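You operate a simulated robot arm through the tools that you are given. There is no shell and no other tool.

Carry out the task below with a simulated robot arm. There is one attempt and no reset: what you move stays moved.

Task
Put the blue lead from the top of the wheeled processor on the white settings chart and the red lead on the top of the near lid. Take the open-front red bin and leave it on the lower shelf of the grey steel table. Take the small sprocket and leave it on the top of the oven. Take the 60 number block from the top of the grey steel table and put it on the lower shelf of the grey steel table. Take the chock from the top of the grey steel table and put it on the mixing bench beside the sink. Stack the 6 A fuse carton from the top of the grey steel table on top of the 16 A fuse carton. Take the green terminal block from the middle shelf of the parts rack and put it on the white bearing block. Put the 100 um filter carton from the mixing bench under the taps on the top of the grey steel table and the 50 um filter carton on the fourth shelf from the bottom of the parts rack. Lift the rear lid of the wide processor open. The order is free. Set down upright: number block, filter carton.

The check looks at the end state, three seconds after you hand in, the way a careful person would. Anything else that was tipped, shoved, dropped, spilled or broken makes it a failure. A push-on lid holds only when it is set on centred and level and pressed home; a screw cap is set on level and turned clockwise until tight.

Robot
A 7-joint arm with a two-finger parallel gripper on a trunk, on a base that drives. Base frame: it is fixed to the floor where the robot stands at the start and does not move with it; the origin is under the middle of the robot, x ahead of it, y to its left, z up. Readings come in mm, degrees, newtons and seconds.
With the tool pointing down near the work surface it reaches from about 280 to 640 mm from the robot's upright axis, wherever it stands. Its first joint turns from -166.0 to 166.0 degrees. Places, roughly: chock (10x6x6 cm) [5200, -2800, 800]; filter carton [7000, -4000, 1000]; fourth shelf of the parts rack [6400, -4500, 1400]; fuse carton [5000, -3000, 750]; lead [1000, 1500, 1000]; lower shelf of the grey steel table [5000, -2900, 200]; mixing bench beside the sink [8000, -3900, 900]; number block [5250, -3000, 750]; open-front red bin [6500, -2000, 250]; rear lid of the wide processor [2500, -1300, 1000]; settings chart [1000, 1250, 1000]; small sprocket (5x5x3 cm) [7400, -1600, 300]; terminal block [6250, -4500, 1000]; top of the grey steel table [5000, -2900, 800]; top of the near lid [4700, -1200, 1100]; top of the oven [9100, 2200, 1100]; white bearing block (6x6x3 cm) [7700, -1800, 300]. Payload 1.57 kg.
The tool frame sits at the grasp point between the pads (the TCP): z along the fingers, y along the line on which they close. The tips reach 30 mm beyond it. Largest opening 80 mm; finger width 17, thickness 12; the body of the gripper, 40 by 82 mm, starts 80 mm behind the TCP.
Orientation is that of the tool frame in the base frame, as a unit quaternion [w, x, y, z]. With the fingers straight down and closing along the base's y, the tool's x points along the base's -x, its y along +y and its z along -z.

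Tools
- The arm moves only by the tool jog_arm. Its argument "deltas" is a list of rows, each a list of 7 numbers: the shift along the tool's x, y, z in mm, then the turn, a rotation vector about the tool's x, y, z in degrees, then the finger opening in mm, from 0 to 80. In form: [[tx, ty, tz, wx, wy, wz, fingers], ...]. A call has 1 to 20 rows; each row is the pose to reach, as a shift and turn from the pose commanded when the call began, along the tool's axes at that moment. A row lasts 0.2 s, in which the tool goes at most 50 mm and 8.6 degrees; a call with a longer step from one row to the next is refused whole, and so is a gripper value outside its range. Where a pose cannot be reached the arm comes as near as it can. A force on the tool above 40 N (or 10 N above the force at the start of the call, whichever is more), or a blocked arm, ends the call early, and 0.2 s more pass. Each finger travels about 72 mm/s and halts on what it meets, pressing with about 22 N; the grip force reading is that of the motor and also rises with nothing between the fingers. The clock runs only during rows and for 0.2 s after the last one: add rows that repeat a pose to give the fingers time. It gives the time, the measured TCP pose, the force on the tool (base axes), the opening and the grip force at its end, in the units of the frame above (readings bear some noise), with the torque about the TCP (base axes, N m) and any sound that the robot's microphone picked up.
- Cameras (640 x 400 px; columns grow to the right, rows downward): "scene" is now at [258.9, 7, 1459.9]; the picture's right is [0.05, -1.00, 0.00], its down [-0.67, -0.04, -0.74] and it looks along [0.74, 0.04, -0.67] (base axes); focal length 294 px, centre (320, 200). "wrist" rides on the gripper at [72, -7, -122] in the tool frame; the picture's right is [0.09, 1.00, 0.00], its down [-0.84, 0.08, -0.54] and it looks along [-0.54, 0.05, 0.84] (tool axes); focal length 238 px, centre (320, 200). There is no depth. A picture from a camera that has moved, and an enlarged one, comes with that camera's place and axes in the base frame and with its lens. The place of the scene camera against the robot may be out by one fixed shift of up to 18 mm in any direction.
- grab_frame(camera): a new picture of that camera. It takes no simulated time.
- move_column(by): slides the trunk up (or, below 0, down) by that many mm; the arm and the scene camera ride with it, the base frame stays. It gives what a move gives, with no picture.
- base_move(legs): drives the robot by 1 to 6 legs, each [ahead, left, turn to the left] in mm, mm and degrees, along the robot's own axes; the way and the turn of a leg run together, so that a leg with both is an arc; at most 1500 mm and 180 degrees a leg. The arm and the cameras ride along, it lands a little off, and it stops where it bumps. It gives what a move gives.
- turn_head(pan, tilt): turns the head with the scene camera to pan (to the left, within 86 degrees either way) and tilt (down, from -29 to 69), counted from straight ahead of the robot. It gives what a move gives.
- close_up(camera, box): a new picture of the part [left, top, right, bottom] of that camera's present view, enlarged. It takes no simulated time.
- finish_job(): hands the job in; it is judged then, once.

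Nothing tells you exact positions but the pictures and the camera data. Unless the task says otherwise, let go and move clear before handing in.

The tools are called as name(argument=value, ...) on one line, values as JSON. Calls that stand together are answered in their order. jog_arm: Moves the arm, as the interface text tells. Its arguments: {"type":"object","properties":{"deltas":{"type":"array"}},"required":["deltas"]} The other tools are called the same way: move_column (by) slides the trunk up or down; base_move (legs) drives the base; turn_head (pan, tilt) turns the head that bears the scene camera; grab_frame (camera) takes a picture; close_up (camera, box) takes an enlarged picture of a part of a camera's view; finish_job () hands the job in.

At the start:

```text
time: 0.0
ee_pos: [430.0, 18.6, 1138.1]
orientation: [0.0, 0.0, 1.0, 0.0]
force: [0.5, 0.7, 0.0]
wrist_torque: [0.03, 0.0, -0.02]
opening: 80.1
grasp_force: 0.1
trunk travel left (down, up): [-675.0, 315.0]
robot x, y, heading: [1.5, 0.9, 0.0]
head pan, tilt: [3.0, 42.3]
```

scene: 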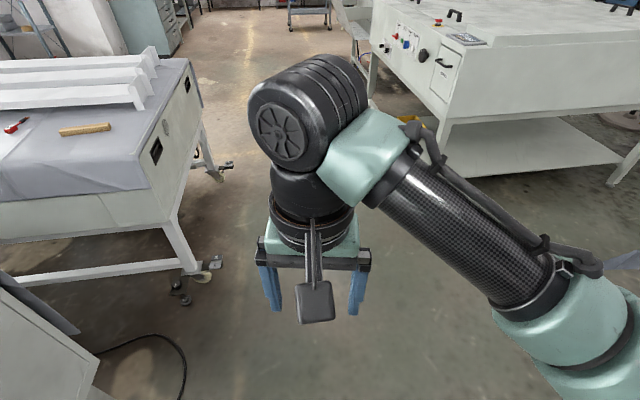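
wrist: 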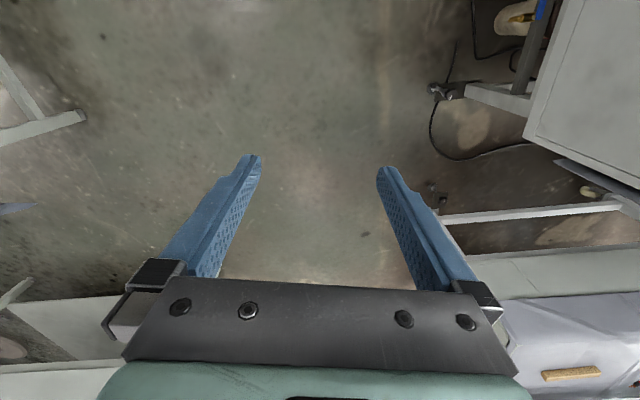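

The robot stands between a wheeled processor (left) and a wide processor (right). I'll look around first to map the places.

turn_head(pan=60, tilt=25)

grab_frame(camera="scene")

turn_head(pan=0, tilt=10)

grab_frame(camera="scene")

turn_head(pan=-50, tilt=15)

grab_frame(camera="scene")

```text
time: 1.3
ee_pos: [429.2, 20.2, 1138.2]
orientation: [0.0, 0.0, 1.0, -0.001]
force: [0.6, -0.1, 0.1]
wrist_torque: [0.01, 0.0, -0.01]
opening: 80.1
grasp_force: 0.1
trunk travel left (down, up): [-675.0, 315.0]
robot x, y, heading: [-0.3, -1.9, 0.1]
head pan, tilt: [60.0, 25.0]
```

```text
taken
camera scene: at [221.7, 82.4, 1486.6], right [0.87, -0.5, 0.0], down [-0.21, -0.37, -0.91], along [0.45, 0.78, -0.42], focal length 294 px, centre (320, 200)
```

scene: 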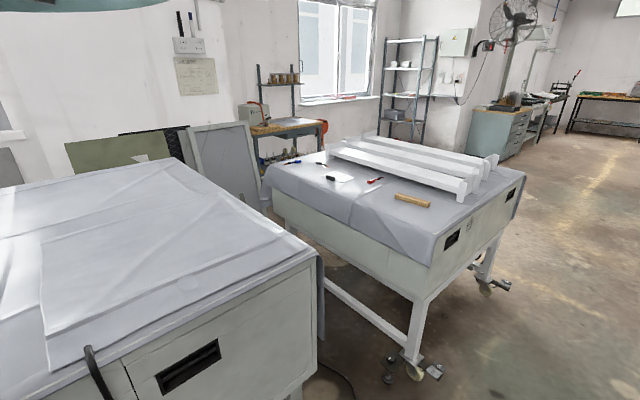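

```text
time: 2.6
ee_pos: [428.9, 19.9, 1138.7]
orientation: [0.0, 0.0, 1.0, 0.0]
force: [-0.9, 0.1, -0.2]
wrist_torque: [0.0, -0.02, 0.0]
opening: 79.7
grasp_force: 0.0
trunk travel left (down, up): [-675.0, 315.0]
robot x, y, heading: [-0.9, -0.6, 0.2]
head pan, tilt: [0.0, 10.0]
```

```text
taken
camera scene: at [268.6, 2.8, 1511.0], right [0.0, -1.0, 0.0], down [-0.17, 0.0, -0.98], along [0.98, 0.0, -0.17], focal length 294 px, centre (320, 200)
```

scene: 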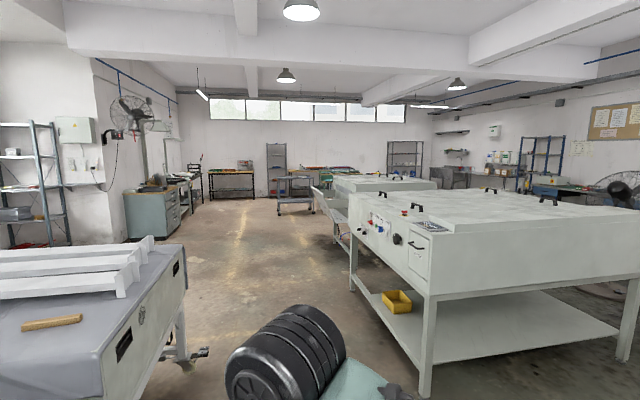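

```text
time: 3.7
ee_pos: [428.6, 20.3, 1137.1]
orientation: [0.0, 0.001, 1.0, 0.0]
force: [0.6, -0.3, -0.7]
wrist_torque: [-0.01, 0.02, 0.05]
opening: 79.9
grasp_force: 0.0
trunk travel left (down, up): [-675.0, 315.0]
robot x, y, heading: [-3.6, 0.4, 0.1]
head pan, tilt: [-50.0, 15.0]
```

```text
taken
camera scene: at [235.7, -68.8, 1502.9], right [-0.77, -0.64, 0.0], down [-0.17, 0.2, -0.97], along [0.62, -0.74, -0.26], focal length 294 px, centre (320, 200)
```

scene: 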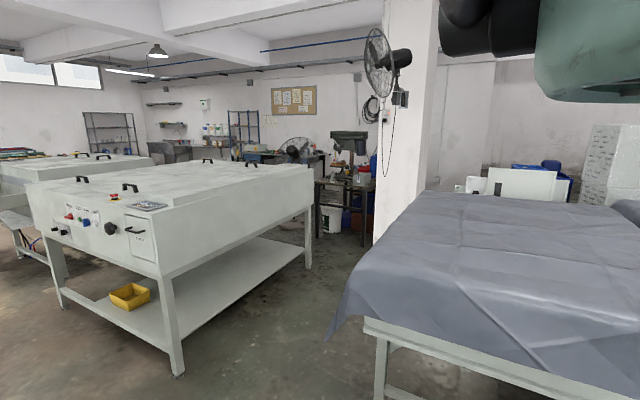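

Leads, chart and other items lie on the wheeled processor to the left. I'll look at them enlarged.

turn_head(pan=55, tilt=25)

close_up(camera="scene", box=[180, 120, 420, 270])

turn_head(pan=0, tilt=10)

close_up(camera="scene", box=[260, 130, 440, 243])

close_up(camera="scene", box=[420, 120, 640, 257])

close_up(camera="scene", box=[100, 120, 300, 245])

```text
time: 5.6
ee_pos: [428.7, 20.0, 1138.0]
orientation: [0.0, 0.0, 1.0, 0.0]
force: [-0.5, 0.6, -1.4]
wrist_torque: [-0.03, -0.03, -0.01]
opening: 80.2
grasp_force: 0.1
trunk travel left (down, up): [-675.0, 315.0]
robot x, y, heading: [-0.9, -0.9, 0.1]
head pan, tilt: [55.0, 25.0]
```

```text
2.67 times, centred on (300, 195) of scene
camera zoom: at [228.5, 78.1, 1486.6], right [0.82, -0.57, 0.0], down [-0.24, -0.35, -0.91], along [0.52, 0.74, -0.42], focal length 784 px, centre (373, 213)
```

zoom: 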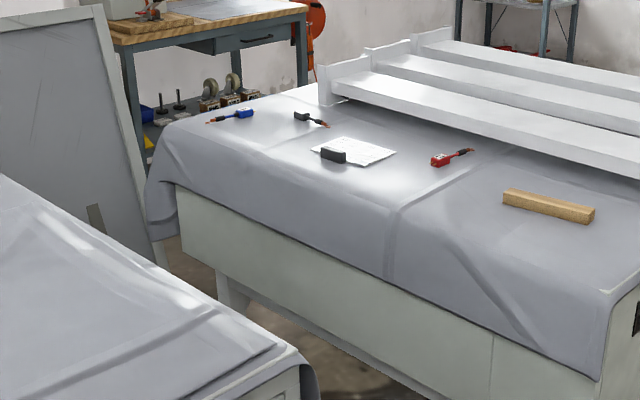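

```text
time: 6.8
ee_pos: [429.6, 20.1, 1138.4]
orientation: [0.0, 0.0, 1.0, 0.0]
force: [0.1, -0.3, 0.5]
wrist_torque: [0.0, 0.01, -0.01]
opening: 80.0
grasp_force: 0.0
trunk travel left (down, up): [-675.0, 315.0]
robot x, y, heading: [-0.9, 3.7, 0.1]
head pan, tilt: [0.0, 10.0]
```

```text
3.54 times, centred on (350, 186) of scene
camera zoom: at [268.6, 2.8, 1511.0], right [0.0, -1.0, 0.0], down [-0.17, 0.0, -0.98], along [0.98, 0.0, -0.17], focal length 1041 px, centre (214, 248)
```

zoom: 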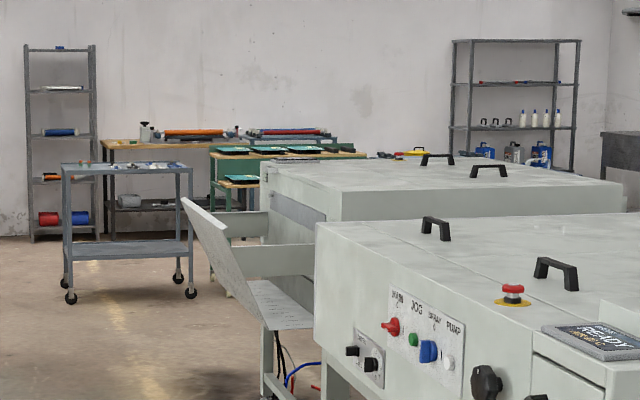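

```text
2.91 times, centred on (530, 188) of scene
camera zoom: at [268.6, 2.8, 1511.0], right [0.0, -1.0, 0.0], down [-0.17, 0.0, -0.98], along [0.98, 0.0, -0.17], focal length 856 px, centre (-291, 234)
```

zoom: 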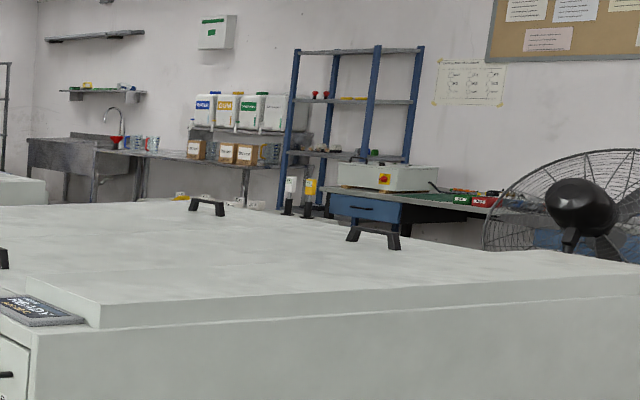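

```text
3.20 times, centred on (200, 182) of scene
camera zoom: at [268.6, 2.8, 1511.0], right [0.0, -1.0, 0.0], down [-0.17, 0.0, -0.98], along [0.98, 0.0, -0.17], focal length 941 px, centre (704, 256)
```

zoom: 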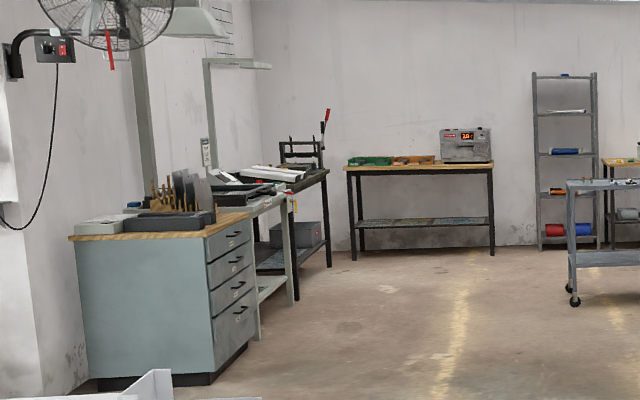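

The leads lie near the -x edge of the wheeled processor, next to a gap beside a cloth-covered table. I'll look down to judge gap widths and my own footprint.

turn_head(pan=80, tilt=50)

grab_frame(camera="scene")

turn_head(pan=40, tilt=60)

grab_frame(camera="scene")

turn_head(pan=-70, tilt=55)

grab_frame(camera="scene")

```text
time: 8.3
ee_pos: [429.1, 19.8, 1137.3]
orientation: [0.0, 0.0, 1.0, 0.0]
force: [1.2, -0.6, -0.5]
wrist_torque: [-0.01, 0.04, 0.04]
opening: 80.1
grasp_force: 0.1
trunk travel left (down, up): [-675.0, 315.0]
robot x, y, heading: [2.5, -0.9, 0.2]
head pan, tilt: [80.0, 50.0]
```

```text
taken
camera scene: at [189.0, 78.5, 1449.2], right [0.98, -0.17, 0.0], down [-0.13, -0.75, -0.64], along [0.11, 0.63, -0.77], focal length 294 px, centre (320, 200)
```

scene: 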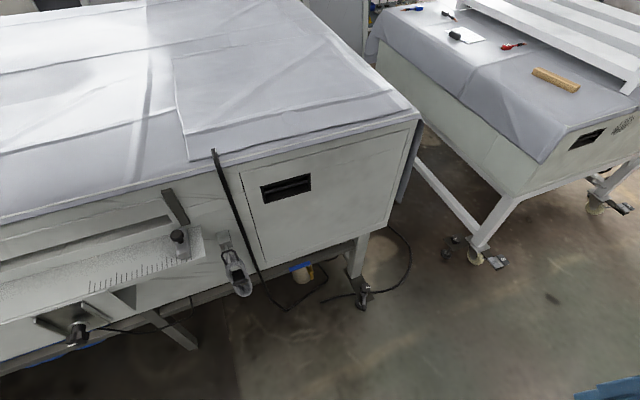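

```text
time: 9.4
ee_pos: [427.9, 19.4, 1138.5]
orientation: [-0.001, 0.0, 1.0, 0.0]
force: [-0.2, -0.4, -0.7]
wrist_torque: [-0.01, 0.02, 0.01]
opening: 80.2
grasp_force: 0.1
trunk travel left (down, up): [-675.0, 315.0]
robot x, y, heading: [2.1, 3.4, 0.2]
head pan, tilt: [40.0, 60.0]
```

```text
taken
camera scene: at [226.6, 45.6, 1436.6], right [0.64, -0.77, 0.0], down [-0.66, -0.56, -0.5], along [0.38, 0.32, -0.87], focal length 294 px, centre (320, 200)
```

scene: 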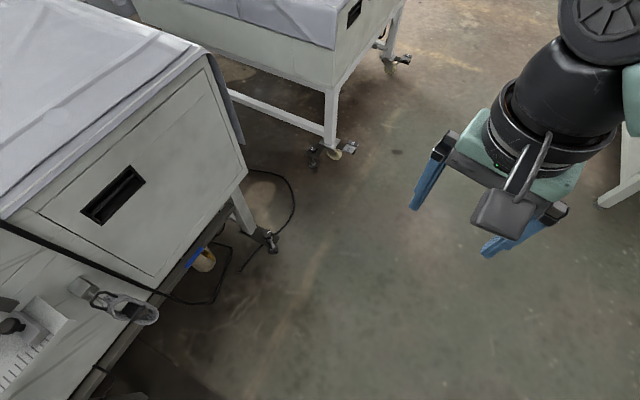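

```text
time: 11.3
ee_pos: [428.6, 19.8, 1138.4]
orientation: [0.0, 0.0, 1.0, 0.0]
force: [-0.4, -0.6, 0.1]
wrist_torque: [-0.01, 0.02, 0.0]
opening: 80.3
grasp_force: 0.0
trunk travel left (down, up): [-675.0, 315.0]
robot x, y, heading: [1.5, 0.1, -0.0]
head pan, tilt: [-70.0, 55.0]
```

```text
taken
camera scene: at [200.3, -65.0, 1442.6], right [-0.94, -0.34, 0.0], down [-0.28, 0.77, -0.57], along [0.2, -0.54, -0.82], focal length 294 px, centre (320, 200)
```

scene: 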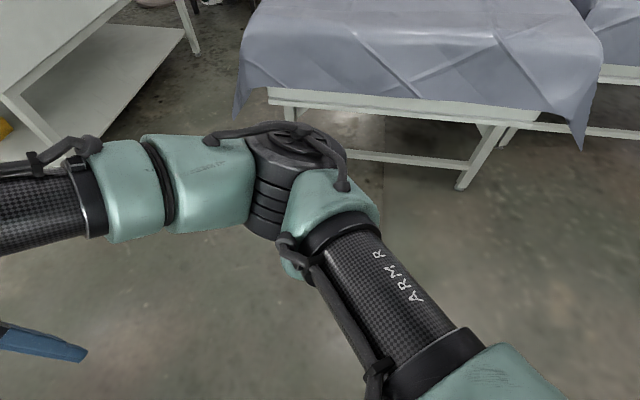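

I'd like to know my own footprint before entering the gap, so I'll rotate the wrist to look back at the base with the wrist camera.

jog_arm(deltas=[[0, 0, 0, 0, 0, 8.5, 80], [0, 0, 0, 0, 0, 17, 80], [0, 0, 0, 0, 0, 25.5, 80], [0, 0, 0, 0, 0, 34, 80], [0, 0, 0, 0, 0, 42.5, 80], [0, 0, 0, 0, 0, 51, 80], [0, 0, 0, 0, 0, 59.5, 80], [0, 0, 0, 0, 0, 68, 80], [0, 0, 0, 0, 0, 76.5, 80], [0, 0, 0, 0, 0, 85, 80], [0, 0, 0, 0, 0, 93.5, 80], [0, 0, 0, 0, 0, 102, 80], [0, 0, 0, 0, 0, 110.5, 80], [0, 0, 0, 0, 0, 119, 80], [0, 0, 0, 0, 0, 127.5, 80], [0, 0, 0, 0, 0, 136, 80], [0, 0, 0, 0, 0, 144.5, 80], [0, 0, 0, 0, 0, 153, 80], [0, 0, 0, 0, 0, 161.5, 80], [0, 0, 0, 0, 0, 170, 80]])

grab_frame(camera="wrist")

turn_head(pan=0, tilt=69)

grab_frame(camera="scene")

```text
time: 14.9
ee_pos: [473.4, -28.2, 1086.6]
orientation: [-0.086, 0.94, 0.328, -0.027]
force: [-0.1, 0.3, -0.7]
wrist_torque: [-0.03, -0.02, -0.04]
opening: 80.0
grasp_force: 0.0
out of reach, approached as far as the arm can: row 14, 15, 16, 17
trunk travel left (down, up): [-675.0, 315.0]
robot x, y, heading: [0.2, 1.9, 0.1]
head pan, tilt: [-70.0, 55.0]
stopped in row 17: the arm was blocked; the commanded pose is now the measured one
```

```text
taken
camera wrist: at [540.2, 3.1, 1207.6], right [0.68, -0.71, -0.18], down [-0.55, -0.66, 0.51], along [-0.48, -0.25, -0.84], focal length 238 px, centre (320, 200)
```

wrist: 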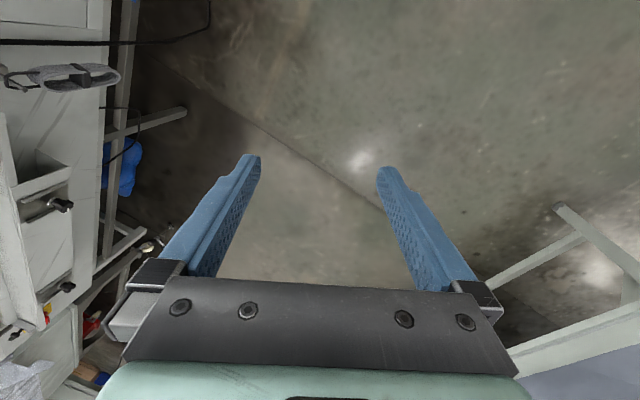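

```text
time: 16.3
ee_pos: [473.7, -29.2, 1086.7]
orientation: [-0.086, 0.941, 0.327, -0.025]
force: [0.1, -0.8, -0.4]
wrist_torque: [0.03, 0.02, 0.02]
opening: 80.1
grasp_force: 0.0
trunk travel left (down, up): [-675.0, 315.0]
robot x, y, heading: [0.1, 0.8, -0.0]
head pan, tilt: [0.0, 68.8]
```

```text
taken
camera scene: at [231.5, 2.5, 1427.2], right [0.0, -1.0, 0.0], down [-0.93, 0.0, -0.36], along [0.36, 0.0, -0.93], focal length 294 px, centre (320, 200)
```

scene: 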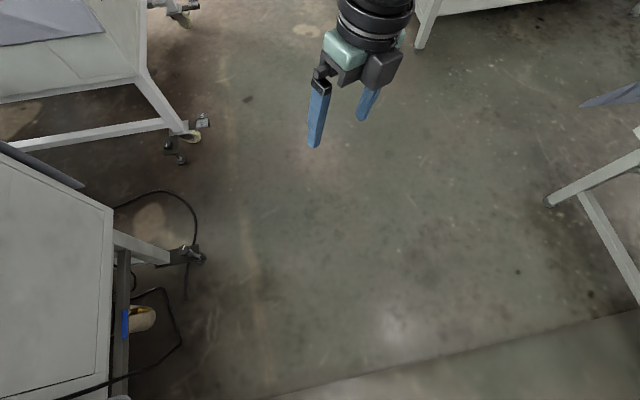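

The robot's own base isn't drawn, so I'll test clearance by driving carefully. First the wrist goes back to its starting pose.

jog_arm(deltas=[[-0.2, -4.3, -2.3, -0.22, -0.76, -8.3, 80], [-0.4, -8.6, -4.6, -0.44, -1.52, -16.6, 80], [-0.7, -12.8, -6.9, -0.65, -2.28, -24.9, 80], [-0.9, -17.1, -9.2, -0.87, -3.04, -33.2, 80], [-1.1, -21.4, -11.5, -1.09, -3.8, -41.5, 80], [-1.3, -25.7, -13.8, -1.3, -4.55, -49.8, 80], [-1.6, -29.9, -16.1, -1.5, -5.3, -58.1, 80], [-1.8, -34.2, -18.4, -1.7, -6.1, -66.4, 80], [-2, -38.5, -20.6, -2, -6.8, -74.8, 80], [-2.2, -42.8, -22.9, -2.2, -7.6, -83.1, 80], [-2.5, -47, -25.2, -2.4, -8.3, -91.4, 80], [-2.7, -51.3, -27.5, -2.6, -9.1, -99.7, 80], [-2.9, -55.6, -29.8, -2.8, -9.9, -108, 80], [-3.1, -59.9, -32.1, -3, -10.6, -116.3, 80], [-3.4, -64.1, -34.4, -3.3, -11.4, -124.6, 80], [-3.6, -68.4, -36.7, -3.5, -12.1, -132.9, 80], [-3.8, -72.7, -39, -3.7, -12.9, -141.2, 80]])

```text
time: 19.9
ee_pos: [429.9, 18.2, 1139.7]
orientation: [0.001, -0.003, 1.0, -0.001]
force: [-0.9, 0.1, -0.6]
wrist_torque: [0.0, -0.01, -0.02]
opening: 79.9
grasp_force: 0.1
trunk travel left (down, up): [-675.0, 315.0]
robot x, y, heading: [1.1, -1.5, 0.2]
head pan, tilt: [0.0, 68.8]
```

Now I'll drive toward the gap mouth and face it.

base_move(legs=[[720, 0, 0], [0, 0, 98]])

turn_head(pan=0, tilt=45)

grab_frame(camera="scene")

turn_head(pan=-25, tilt=30)

grab_frame(camera="scene")

```text
time: 27.9
ee_pos: [638.9, 425.4, 1138.8]
orientation: [0.0, 0.751, -0.66, 0.002]
force: [0.6, 0.8, 0.2]
wrist_torque: [0.0, 0.01, 0.01]
opening: 79.7
grasp_force: 0.1
trunk travel left (down, up): [-675.0, 315.0]
robot x, y, heading: [716.1, 4.4, 97.1]
head pan, tilt: [0.0, 68.8]
```

```text
time: 28.8
ee_pos: [639.3, 426.2, 1141.1]
orientation: [0.0, 0.752, -0.659, 0.001]
force: [-0.4, 0.9, -0.3]
wrist_torque: [-0.05, 0.01, 0.01]
opening: 80.3
grasp_force: 0.0
trunk travel left (down, up): [-675.0, 315.0]
robot x, y, heading: [713.7, -0.6, 97.3]
head pan, tilt: [0.0, 45.0]
```

```text
taken
camera scene: at [686.1, 253.1, 1456.0], right [0.99, 0.13, 0.0], down [0.09, -0.7, -0.71], along [-0.09, 0.7, -0.71], focal length 294 px, centre (320, 200)
```

scene: 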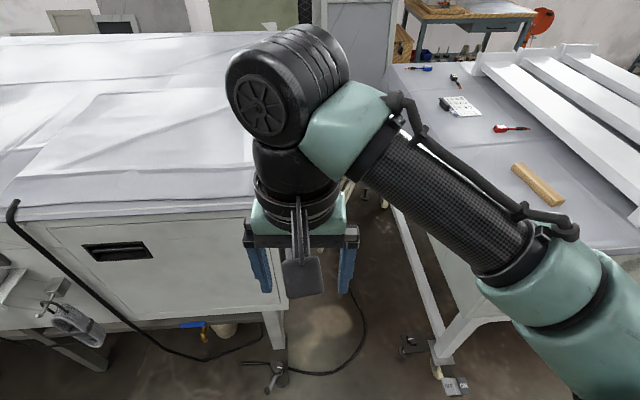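

```text
time: 29.6
ee_pos: [640.2, 424.5, 1140.2]
orientation: [0.0, 0.752, -0.659, 0.001]
force: [0.1, 0.1, -0.6]
wrist_torque: [0.03, 0.0, 0.0]
opening: 80.1
grasp_force: 0.1
trunk travel left (down, up): [-675.0, 315.0]
robot x, y, heading: [712.7, 3.5, 97.3]
head pan, tilt: [-25.0, 30.0]
```

```text
taken
camera scene: at [723.8, 258.8, 1478.6], right [0.95, -0.3, 0.0], down [-0.15, -0.48, -0.87], along [0.26, 0.83, -0.5], focal length 294 px, centre (320, 200)
```

scene: 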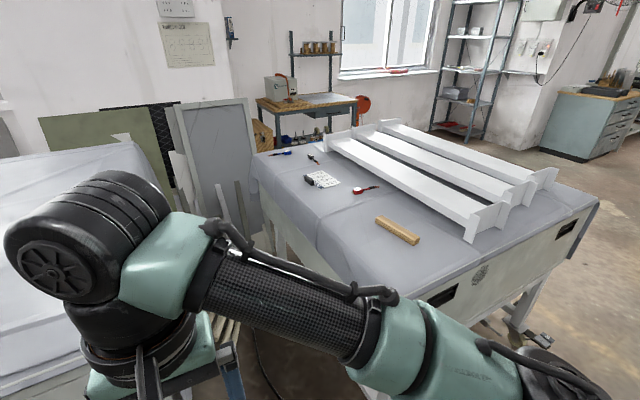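

close_up(camera="scene", box=[240, 130, 440, 255])

turn_head(pan=-10, tilt=60)

grab_frame(camera="scene")

```text
3.20 times, centred on (340, 192) of scene
camera zoom: at [723.8, 258.8, 1478.6], right [0.95, -0.3, 0.0], down [-0.15, -0.48, -0.87], along [0.26, 0.83, -0.5], focal length 941 px, centre (256, 224)
```

zoom: 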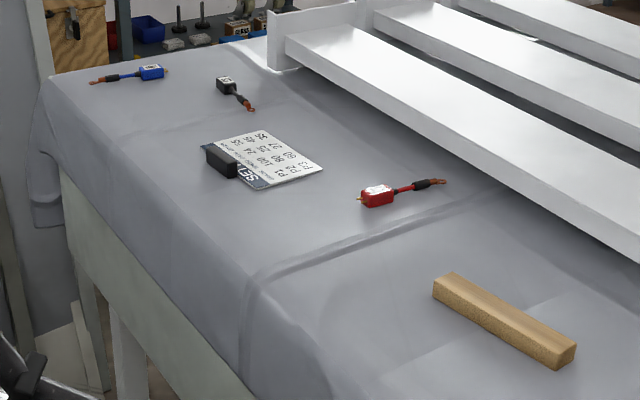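

```text
time: 30.6
ee_pos: [638.9, 425.9, 1139.2]
orientation: [0.0, 0.752, -0.659, 0.001]
force: [0.4, -0.4, -0.3]
wrist_torque: [0.01, -0.02, 0.0]
opening: 79.9
grasp_force: 0.2
trunk travel left (down, up): [-675.0, 315.0]
robot x, y, heading: [713.2, 3.0, 97.4]
head pan, tilt: [-10.0, 60.0]
```

```text
taken
camera scene: at [699.7, 239.2, 1436.6], right [1.0, -0.05, 0.0], down [-0.04, -0.86, -0.5], along [0.02, 0.5, -0.87], focal length 294 px, centre (320, 200)
```

scene: 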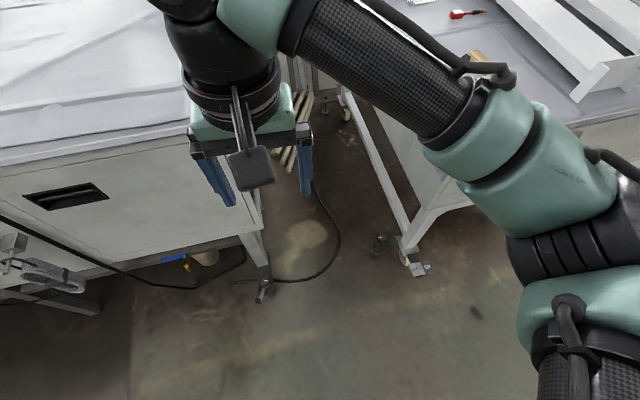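

Triangulation puts the processor top near z≈920 and the neighbouring table at z≈1010 with a gap of roughly 480 mm between them. I'll raise the trunk so the arm clears everything, then drive gently into the gap along its centre line.

move_column(by=300)

base_move(legs=[[0, 0, 3.7], [262, -209, 0]])

turn_head(pan=0, tilt=60)

grab_frame(camera="scene")

grab_frame(camera="wrist")

```text
time: 33.6
ee_pos: [638.7, 425.8, 1439.8]
orientation: [0.0, 0.752, -0.659, 0.002]
force: [-0.2, 0.2, 0.1]
wrist_torque: [-0.02, -0.02, 0.0]
opening: 79.9
grasp_force: 0.1
trunk travel left (down, up): [-975.0, 15.0]
robot x, y, heading: [714.5, 2.3, 97.4]
head pan, tilt: [-10.0, 60.0]
```

```text
time: 36.2
ee_pos: [765.1, 713.1, 1439.7]
orientation: [-0.001, 0.772, -0.636, 0.001]
force: [-0.3, 0.9, 0.1]
wrist_torque: [-0.01, -0.02, 0.01]
opening: 79.8
grasp_force: 0.0
trunk travel left (down, up): [-975.0, 15.0]
robot x, y, heading: [866.0, 296.6, 100.9]
head pan, tilt: [-10.0, 60.0]
```

```text
time: 37.0
ee_pos: [766.2, 714.2, 1439.1]
orientation: [0.001, 0.772, -0.636, 0.001]
force: [0.5, -0.5, -0.6]
wrist_torque: [-0.02, -0.02, -0.02]
opening: 80.0
grasp_force: 0.0
trunk travel left (down, up): [-975.0, 15.0]
robot x, y, heading: [865.2, 293.5, 101.0]
head pan, tilt: [0.0, 60.0]
```

```text
taken
camera scene: at [826.8, 530.6, 1736.5], right [0.98, 0.19, 0.0], down [0.16, -0.85, -0.5], along [-0.1, 0.49, -0.87], focal length 294 px, centre (320, 200)
```

scene: 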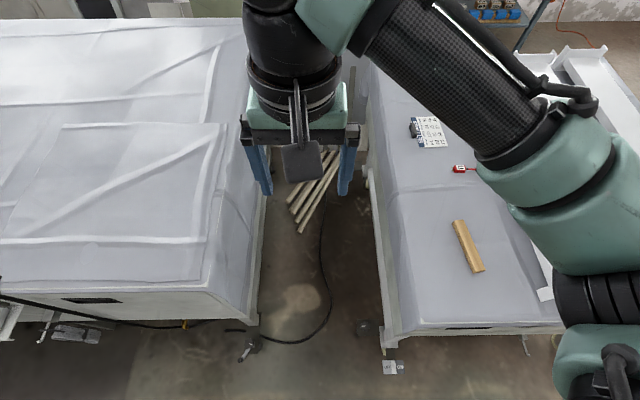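

```text
taken
camera wrist: at [786.7, 645.2, 1560.4], right [-0.96, -0.28, 0.0], down [-0.24, 0.81, 0.54], along [-0.15, 0.52, -0.84], focal length 238 px, centre (320, 200)
```

wrist: 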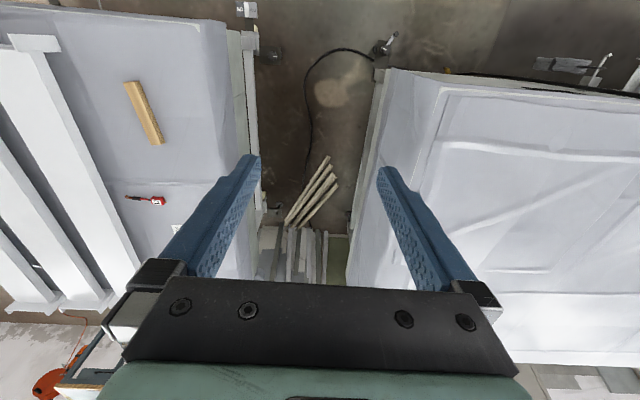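

The gap centre is about 20 mm to my left; I'll correct and creep in, watching for bumps and the sticks lying on the floor farther in.

base_move(legs=[[0, 18, 0], [250, 0, 0]])

grab_frame(camera="scene")

```text
time: 39.2
ee_pos: [700.7, 953.7, 1440.8]
orientation: [-0.001, 0.772, -0.636, 0.001]
force: [-0.4, 0.2, -0.6]
wrist_torque: [0.01, 0.0, 0.0]
opening: 79.8
grasp_force: 0.0
trunk travel left (down, up): [-975.0, 15.0]
robot x, y, heading: [801.2, 534.8, 101.2]
head pan, tilt: [0.0, 60.0]
```

```text
taken
camera scene: at [760.9, 769.4, 1736.8], right [0.98, 0.19, 0.0], down [0.17, -0.85, -0.5], along [-0.1, 0.49, -0.87], focal length 294 px, centre (320, 200)
```

scene: 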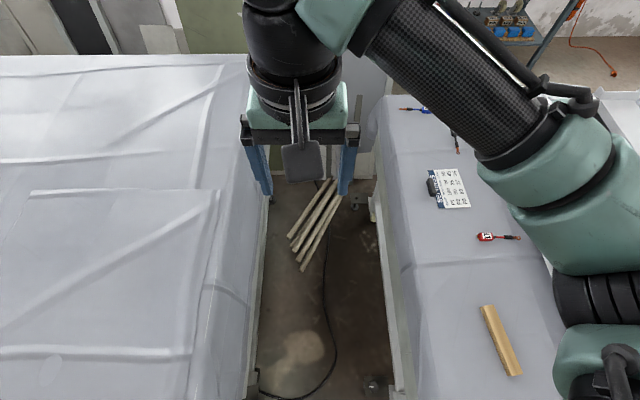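

base_move(legs=[[200, 0, 0]])

grab_frame(camera="scene")

```text
time: 40.8
ee_pos: [661.2, 1151.8, 1439.6]
orientation: [-0.002, 0.773, -0.635, 0.0]
force: [-0.2, -0.5, -0.1]
wrist_torque: [-0.01, -0.02, 0.02]
opening: 80.2
grasp_force: 0.0
trunk travel left (down, up): [-975.0, 15.0]
robot x, y, heading: [765.3, 737.0, 100.9]
head pan, tilt: [0.0, 60.0]
```

```text
taken
camera scene: at [722.4, 967.4, 1736.8], right [0.98, 0.19, 0.0], down [0.17, -0.85, -0.5], along [-0.1, 0.49, -0.87], focal length 294 px, centre (320, 200)
```

scene: 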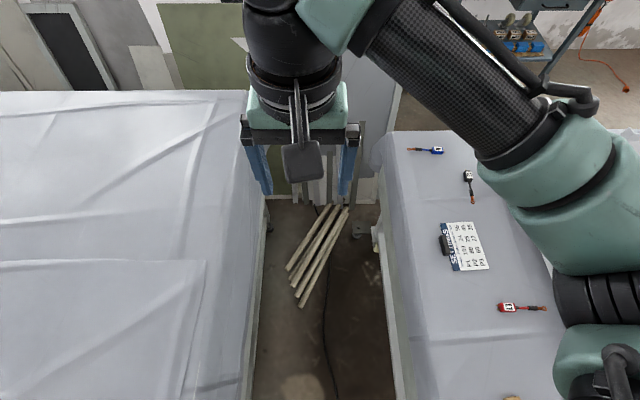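

No bump so far. I'll go in another 200 mm, stopping short of the sticks (near end y≈1253).

base_move(legs=[[205, 0, 0]])

grab_frame(camera="scene")

close_up(camera="scene", box=[380, 160, 560, 273])

```text
time: 42.4
ee_pos: [620.4, 1353.9, 1440.6]
orientation: [0.0, 0.773, -0.634, 0.001]
force: [-0.4, -0.4, 0.2]
wrist_torque: [0.03, 0.03, -0.03]
opening: 79.6
grasp_force: 0.1
trunk travel left (down, up): [-975.0, 15.0]
robot x, y, heading: [719.9, 937.7, 101.0]
head pan, tilt: [0.0, 60.0]
```

```text
taken
camera scene: at [682.0, 1169.9, 1736.8], right [0.98, 0.19, 0.0], down [0.17, -0.85, -0.5], along [-0.1, 0.49, -0.87], focal length 294 px, centre (320, 200)
```

scene: 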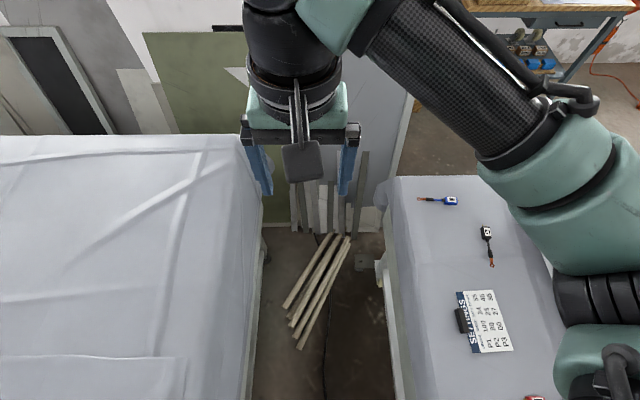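

```text
3.54 times, centred on (470, 216) of scene
camera zoom: at [682.0, 1169.9, 1736.8], right [0.98, 0.19, 0.0], down [0.17, -0.85, -0.5], along [-0.1, 0.49, -0.87], focal length 1041 px, centre (-211, 142)
```

zoom: 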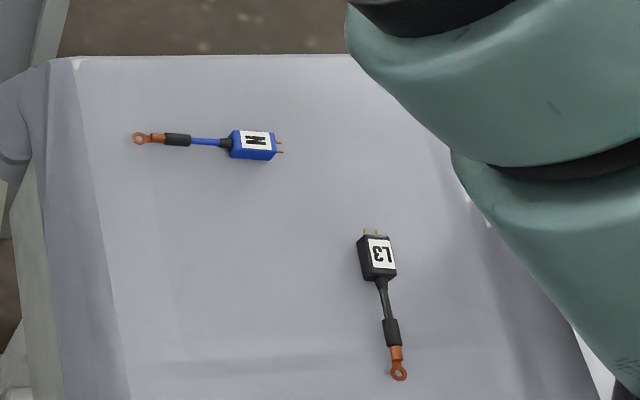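

I'm now inside the gap. I'll probe how far the arm can reach out at this height (all clear at z≈1440).

jog_arm(deltas=[[-45, 0, 0, 0, 0, 0, 80], [-90, 0, 0, 0, 0, 0, 80], [-135, 0, 0, 0, 0, 0, 80], [-180, 0, 0, 0, 0, 0, 80], [-225, 0, 0, 0, 0, 0, 80], [-270, 0, 0, 0, 0, 0, 80], [-315, 0, 0, 0, 0, 0, 80], [-360, 0, 0, 0, 0, 0, 80], [-360, 0, 0, 0, 0, 0, 80]])

grab_frame(camera="scene")

```text
time: 44.4
ee_pos: [581.2, 1580.7, 1442.5]
orientation: [0.0, 0.773, -0.634, 0.0]
force: [-0.1, 0.2, -0.4]
wrist_torque: [0.02, 0.01, -0.01]
opening: 80.0
grasp_force: 0.1
out of reach, approached as far as the arm can: row 6, 7, 8, 9
trunk travel left (down, up): [-975.0, 15.0]
robot x, y, heading: [717.1, 935.7, 100.8]
head pan, tilt: [0.0, 60.0]
```

```text
taken
camera scene: at [682.5, 1171.5, 1736.6], right [0.98, 0.19, 0.0], down [0.17, -0.85, -0.5], along [-0.1, 0.49, -0.87], focal length 294 px, centre (320, 200)
```

scene: 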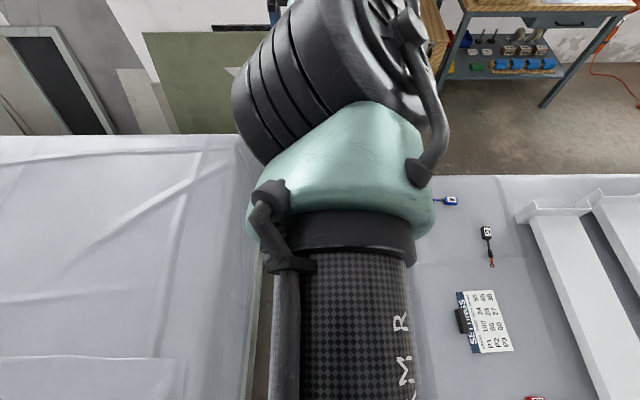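

jog_arm(deltas=[[0, 0, 0, 0, -8.5, 0, 80], [0, 0, 0, 0, -17, 0, 80], [0, 0, 0, 0, -25.5, 0, 80], [0, 0, 0, 0, -34, 0, 80], [0, 0, 0, 0, -42.5, 0, 80], [0, 0, 0, 0, -51, 0, 80], [0, 0, 0, 0, -59.5, 0, 80], [0, 0, 0, 0, -59.5, 0, 80]])

```text
time: 46.2
ee_pos: [581.7, 1578.6, 1441.3]
orientation: [-0.316, 0.671, -0.55, -0.384]
force: [0.8, 0.1, 0.2]
wrist_torque: [-0.02, 0.02, 0.0]
opening: 79.8
grasp_force: 0.1
trunk travel left (down, up): [-975.0, 15.0]
robot x, y, heading: [720.2, 936.1, 101.2]
head pan, tilt: [0.0, 60.0]
```

jog_arm(deltas=[[-25, 0, 43, 0, 0, 0, 80], [-50, 0, 86, 0, 0, 0, 80], [-75, 0, 129, 0, 0, 0, 80], [-100, 0, 172, 0, 0, 0, 80], [-125, 0, 215, 0, 0, 0, 80], [-125, 0, 215, 0, 0, 0, 80]])

```text
time: 47.6
ee_pos: [545.3, 1773.3, 1442.8]
orientation: [-0.315, 0.671, -0.551, -0.383]
force: [-0.6, -0.2, -0.7]
wrist_torque: [-0.02, 0.02, -0.03]
opening: 79.8
grasp_force: 0.1
out of reach, approached as far as the arm can: row 5, 6
trunk travel left (down, up): [-975.0, 15.0]
robot x, y, heading: [724.8, 935.5, 101.2]
head pan, tilt: [0.0, 60.0]
```

With a tilted tool the arm reaches about 850 mm. I want a bit more margin for the blue lead, so I'll retract the arm and creep the base forward in small legs.

jog_arm(deltas=[[25, 0, -43, 0, 0, 0, 80], [50, 0, -86, 0, 0, 0, 80], [75, 0, -129, 0, 0, 0, 80], [100, 0, -172, 0, 0, 0, 80]])

base_move(legs=[[25, 0, 0], [25, 0, 0], [25, 0, 0], [25, 0, 0]])

grab_frame(camera="scene")

```text
time: 48.6
ee_pos: [544.2, 1769.7, 1442.0]
orientation: [-0.315, 0.671, -0.55, -0.384]
force: [-0.3, -0.5, 0.2]
wrist_torque: [-0.02, 0.02, 0.03]
opening: 80.0
grasp_force: 0.1
out of reach, approached as far as the arm can: row 1, 2, 3, 4
trunk travel left (down, up): [-975.0, 15.0]
robot x, y, heading: [721.7, 936.1, 101.2]
head pan, tilt: [0.0, 60.0]
```

```text
time: 50.6
ee_pos: [527.4, 1865.9, 1445.0]
orientation: [-0.316, 0.671, -0.549, -0.385]
force: [-0.2, -1.7, 0.3]
wrist_torque: [0.01, 0.02, 0.0]
opening: 80.2
grasp_force: 0.1
trunk travel left (down, up): [-975.0, 15.0]
robot x, y, heading: [702.3, 1038.5, 101.0]
head pan, tilt: [0.0, 60.0]
```

```text
taken
camera scene: at [663.4, 1264.3, 1737.4], right [0.98, 0.19, 0.0], down [0.17, -0.85, -0.5], along [-0.1, 0.49, -0.86], focal length 294 px, centre (320, 200)
```

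scene: 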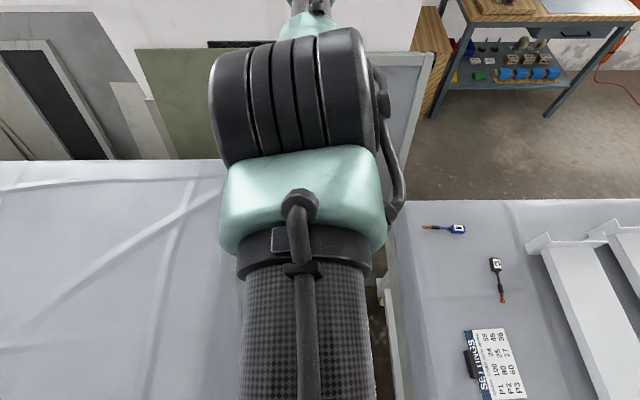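

No bump. The arm is stuck at full stretch, so I'll try un-tilting while pulling inward and slightly sideways.

jog_arm(deltas=[[20, 10, -34, 0, 8, 0, 80], [40, 20, -68, 0, 16, 0, 80], [60, 30, -102, 0, 24, 0, 80], [80, 40, -136, 0, 32, 0, 80]])

```text
time: 51.6
ee_pos: [497.9, 1767.3, 1448.9]
orientation: [-0.15, 0.751, -0.616, -0.182]
force: [0.5, 0.1, 0.0]
wrist_torque: [-0.03, -0.01, 0.0]
opening: 80.0
grasp_force: 0.1
out of reach, approached as far as the arm can: row 1, 2, 3, 4
trunk travel left (down, up): [-975.0, 15.0]
robot x, y, heading: [700.6, 1032.8, 101.2]
head pan, tilt: [0.0, 60.0]
```

jog_arm(deltas=[[30, -20, -15, 0, 0, 0, 80], [60, -40, -30, 0, 0, 0, 80], [90, -60, -45, 0, 0, 0, 80], [120, -80, -60, 0, 0, 0, 80], [150, -100, -75, 0, 0, 0, 80], [180, -120, -90, 0, 0, 0, 80], [210, -140, -105, 0, 0, 0, 80], [210, -170, -105, 0, 0, 0, 80], [210, -200, -105, 0, 0, 0, 80]])

grab_frame(camera="scene")

```text
time: 53.6
ee_pos: [788.7, 1778.6, 1471.8]
orientation: [-0.149, 0.752, -0.616, -0.183]
force: [-0.2, 0.1, 0.5]
wrist_torque: [-0.01, 0.03, 0.0]
opening: 80.0
grasp_force: 0.0
out of reach, approached as far as the arm can: row 1, 2, 3, 4, 5, 6, 7, 8, 9
trunk travel left (down, up): [-975.0, 15.0]
robot x, y, heading: [699.8, 1036.2, 101.2]
head pan, tilt: [0.0, 60.0]
```

```text
taken
camera scene: at [664.3, 1268.8, 1736.7], right [0.98, 0.19, 0.0], down [0.17, -0.85, -0.5], along [-0.1, 0.49, -0.87], focal length 294 px, centre (320, 200)
```

scene: 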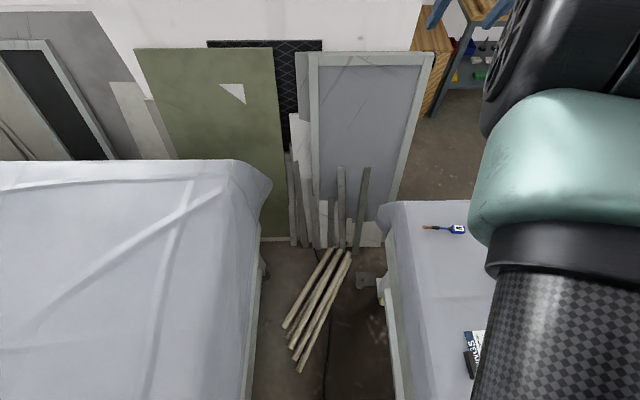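

jog_arm(deltas=[[0, 0, 0, 0, -8, 0, 80], [0, 0, 0, 0, -16, 0, 80], [0, 0, 0, 0, -24, 0, 80], [0, 0, 0, 0, -32, 0, 80], [0, 0, 0, 0, -40, 0, 80]])

```text
time: 54.8
ee_pos: [809.1, 1875.5, 1467.6]
orientation: [-0.354, 0.642, -0.528, -0.429]
force: [0.3, 0.6, 0.5]
wrist_torque: [0.0, 0.01, 0.02]
opening: 80.2
grasp_force: 0.0
out of reach, approached as far as the arm can: row 1, 2, 3, 4, 5
trunk travel left (down, up): [-975.0, 15.0]
robot x, y, heading: [702.3, 1030.3, 101.3]
head pan, tilt: [0.0, 60.0]
```

jog_arm(deltas=[[0, 45, 0, 0, 0, 0, 80], [0, 90, 0, 0, 0, 0, 80], [5, 135, -10, 0, 0, 0, 80], [15, 175, -25, 0, 0, 0, 80], [30, 210, -45, 0, 0, 0, 80], [45, 240, -70, 0, 0, 0, 80], [60, 260, -100, 0, 0, 0, 80]])

```text
time: 56.4
ee_pos: [561.2, 1886.1, 1437.0]
orientation: [-0.352, 0.644, -0.527, -0.428]
force: [0.3, 0.0, 0.6]
wrist_torque: [-0.01, -0.02, 0.02]
opening: 79.8
grasp_force: 0.0
out of reach, approached as far as the arm can: row 1, 2, 3, 4, 5, 6, 7
trunk travel left (down, up): [-975.0, 15.0]
robot x, y, heading: [703.1, 1036.3, 101.1]
head pan, tilt: [0.0, 60.0]
```

jog_arm(deltas=[[-28, 0, -45, 0, 0, 0, 80], [-56, 0, -70, 0, 0, 0, 80], [-84, 0, -95, 0, 0, 0, 80], [-112, 0, -120, 0, 0, 0, 80], [-120, 0, -150, 0, 0, 0, 80]])

turn_head(pan=-30, tilt=65)

grab_frame(camera="scene")

```text
refused: row 1 steps farther than a row can; nothing moved
```

```text
time: 57.4
ee_pos: [561.2, 1886.4, 1436.3]
orientation: [-0.354, 0.642, -0.528, -0.429]
force: [0.6, -0.8, -0.3]
wrist_torque: [0.0, 0.02, 0.0]
opening: 79.8
grasp_force: 0.0
trunk travel left (down, up): [-975.0, 15.0]
robot x, y, heading: [702.8, 1035.9, 101.2]
head pan, tilt: [-30.0, 65.0]
```

```text
taken
camera scene: at [694.8, 1261.2, 1731.0], right [0.95, -0.32, 0.0], down [-0.29, -0.86, -0.42], along [0.14, 0.4, -0.91], focal length 294 px, centre (320, 200)
```

scene: 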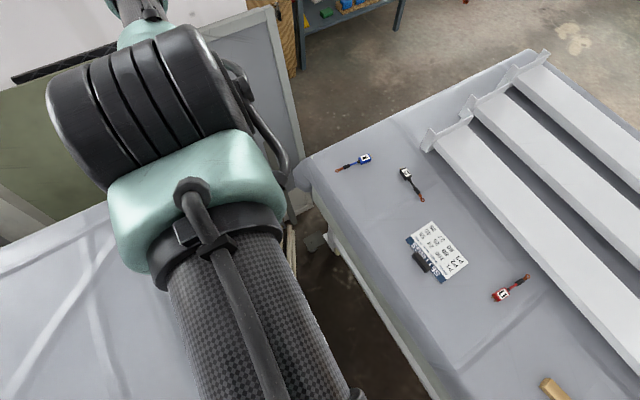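

jog_arm(deltas=[[-28, 0, -30, 0, 0, 0, 80], [-56, 0, -60, 0, 0, 0, 80], [-84, 0, -90, 0, 0, 0, 80], [-112, 0, -120, 0, 0, 0, 80], [-130, 0, -150, 0, 0, 0, 80]])

```text
time: 58.6
ee_pos: [566.6, 1880.7, 1630.5]
orientation: [-0.353, 0.643, -0.528, -0.428]
force: [1.2, 0.0, 0.0]
wrist_torque: [0.02, -0.02, 0.02]
opening: 80.1
grasp_force: 0.1
out of reach, approached as far as the arm can: row 1, 2, 3, 4, 5
trunk travel left (down, up): [-975.0, 15.0]
robot x, y, heading: [704.3, 1036.1, 100.9]
head pan, tilt: [-30.0, 65.0]
```

jog_arm(deltas=[[25, 0, -25, 0, 0, 0, 80], [50, 0, -50, 0, 0, 0, 80], [75, 0, -75, 0, 0, 0, 80], [100, 0, -100, 0, 0, 0, 80], [125, 0, -125, 0, 0, 0, 80], [150, 0, -150, 0, 0, 0, 80]])

```text
time: 60.0
ee_pos: [580.8, 1888.4, 1589.4]
orientation: [-0.352, 0.643, -0.528, -0.428]
force: [-0.1, -1.1, -0.4]
wrist_torque: [-0.01, -0.02, 0.0]
opening: 80.0
grasp_force: 0.1
out of reach, approached as far as the arm can: row 1, 2, 3, 4, 5, 6
trunk travel left (down, up): [-975.0, 15.0]
robot x, y, heading: [704.2, 1034.5, 101.0]
head pan, tilt: [-30.0, 65.0]
```

jog_arm(deltas=[[10, 35, -25, 0, 0, 0, 80], [20, 70, -50, 0, 0, 0, 80], [30, 105, -75, 0, 0, 0, 80], [40, 140, -100, 0, 0, 0, 80], [50, 175, -125, 0, 0, 0, 80], [60, 210, -150, 0, 0, 0, 80]])

```text
time: 61.4
ee_pos: [343.3, 1802.7, 1620.7]
orientation: [-0.354, 0.642, -0.528, -0.429]
force: [0.4, 0.4, -1.0]
wrist_torque: [0.0, -0.02, 0.0]
opening: 79.9
grasp_force: 0.1
out of reach, approached as far as the arm can: row 1, 2, 3, 4, 5, 6
trunk travel left (down, up): [-975.0, 15.0]
robot x, y, heading: [700.8, 1035.1, 101.2]
head pan, tilt: [-30.0, 65.0]
```

jog_arm(deltas=[[5, 0, -12, -7.4, 0, -3.06, 80], [10, 0, -24, -14.8, 0, -6.1, 80], [15, 0, -36, -22.2, 0, -9.2, 80], [20, 0, -48, -29.6, 0, -12.2, 80], [25, 0, -60, -37, 0, -15.3, 80], [30, 0, -72, -44.4, 0, -18.4, 80]])

```text
time: 62.8
ee_pos: [350.5, 1765.4, 1628.6]
orientation: [-0.146, 0.802, -0.219, -0.535]
force: [0.9, 1.0, 0.4]
wrist_torque: [-0.02, -0.03, -0.02]
opening: 80.4
grasp_force: 0.0
out of reach, approached as far as the arm can: row 1, 2, 3, 4, 5, 6
trunk travel left (down, up): [-975.0, 15.0]
robot x, y, heading: [706.3, 1034.9, 101.3]
head pan, tilt: [-30.0, 65.0]
```

jog_arm(deltas=[[41, 0, 10, 0, 0, 0, 80], [82, 0, 20, 0, 0, 0, 80], [123, 0, 30, 0, 0, 0, 80], [164, 0, 40, 0, 0, 0, 80], [205, 0, 50, 0, 0, 0, 80], [246, 0, 60, 0, 0, 0, 80]])

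```text
time: 64.2
ee_pos: [376.4, 1766.8, 1371.2]
orientation: [-0.147, 0.802, -0.22, -0.536]
force: [0.1, -0.3, -0.4]
wrist_torque: [-0.06, 0.0, 0.01]
opening: 80.1
grasp_force: 0.0
out of reach, approached as far as the arm can: row 1, 2, 3, 4, 5, 6
trunk travel left (down, up): [-975.0, 15.0]
robot x, y, heading: [704.0, 1036.2, 101.3]
head pan, tilt: [-30.0, 65.0]
```

jog_arm(deltas=[[12.5, 23, -30, 0, 0, 0, 80], [25, 46, -60, 0, 0, 0, 80], [37.5, 69, -90, 0, 0, 0, 80], [50, 92, -121, 0, 0, 0, 80]])

turn_head(pan=20, tilt=50)

grab_frame(camera="scene")

```text
time: 65.2
ee_pos: [420.2, 1764.9, 1333.5]
orientation: [-0.146, 0.803, -0.22, -0.535]
force: [0.4, -0.3, 0.6]
wrist_torque: [0.02, 0.01, 0.01]
opening: 79.9
grasp_force: 0.1
out of reach, approached as far as the arm can: row 1, 2, 3, 4
trunk travel left (down, up): [-975.0, 15.0]
robot x, y, heading: [700.4, 1033.3, 101.3]
head pan, tilt: [-30.0, 65.0]
```

```text
time: 66.4
ee_pos: [418.1, 1765.6, 1332.8]
orientation: [-0.147, 0.802, -0.22, -0.535]
force: [-0.1, 0.0, 0.4]
wrist_torque: [-0.03, 0.01, -0.02]
opening: 79.9
grasp_force: 0.0
trunk travel left (down, up): [-975.0, 15.0]
robot x, y, heading: [704.7, 1033.1, 101.2]
head pan, tilt: [20.0, 50.0]
```

```text
taken
camera scene: at [635.8, 1269.8, 1749.1], right [0.86, 0.52, 0.0], down [0.4, -0.66, -0.64], along [-0.33, 0.55, -0.77], focal length 294 px, centre (320, 200)
```

scene: 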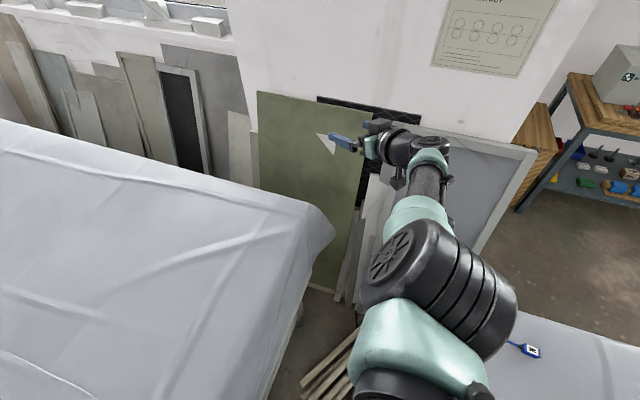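

I can see the arm is stretched toward the leaning boards; I'll command a smooth return to the compact tool-down pose (radius 430 mm).

jog_arm(deltas=[[2.7, 16.4, -34.6, 2.82, 6.33, 4.22, 80], [5.5, 32.8, -69.2, 5.64, 12.66, 8.44, 80], [8.2, 49.2, -103.8, 8.46, 19, 12.66, 80], [11, 65.6, -138.4, 11.3, 25.3, 16.9, 80], [13.7, 82, -173, 14.1, 31.6, 21.1, 80], [16.4, 98.4, -207.6, 16.9, 38, 25.3, 80], [19.2, 114.8, -242.2, 19.7, 44.3, 29.5, 80], [21.9, 131.2, -276.8, 22.6, 50.6, 33.8, 80], [24.7, 147.6, -311.4, 25.4, 57, 38, 80], [27.4, 164, -346, 28.2, 63.3, 42.2, 80], [27.4, 164, -346, 28.2, 63.3, 42.2, 80], [27.4, 164, -346, 28.2, 63.3, 42.2, 80]])

grab_frame(camera="scene")

```text
time: 69.0
ee_pos: [576.5, 1674.9, 1466.5]
orientation: [0.001, 0.773, -0.634, 0.002]
force: [-0.3, -0.3, 0.4]
wrist_torque: [-0.02, 0.01, -0.01]
opening: 80.1
grasp_force: 0.0
out of reach, approached as far as the arm can: row 1, 2, 3, 4, 5, 6, 7, 8, 9, 10, 11, 12
trunk travel left (down, up): [-975.0, 15.0]
robot x, y, heading: [702.1, 1034.1, 101.3]
head pan, tilt: [20.0, 50.0]
```

```text
taken
camera scene: at [635.1, 1269.4, 1749.1], right [0.86, 0.52, 0.0], down [0.4, -0.66, -0.64], along [-0.33, 0.55, -0.77], focal length 294 px, centre (320, 200)
```

scene: 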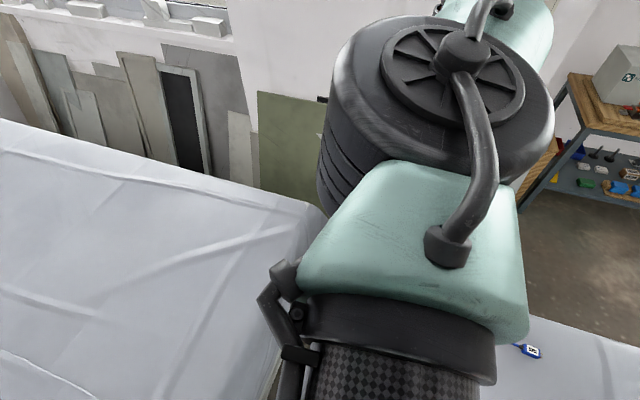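

jog_arm(deltas=[[0, 0, 0, 0, -8.5, 0, 80], [0, 0, 0, 0, -17, 0, 80], [0, 0, 0, 0, -25.5, 0, 80], [0, 0, 0, 0, -34, 0, 80]])

```text
time: 70.0
ee_pos: [547.2, 1802.0, 1485.7]
orientation: [-0.186, 0.74, -0.606, -0.225]
force: [-1.0, 0.0, -0.9]
wrist_torque: [0.01, -0.02, 0.02]
opening: 79.8
grasp_force: 0.0
out of reach, approached as far as the arm can: row 1, 2, 3, 4
trunk travel left (down, up): [-975.0, 15.0]
robot x, y, heading: [702.3, 1032.7, 101.5]
head pan, tilt: [20.0, 50.0]
```

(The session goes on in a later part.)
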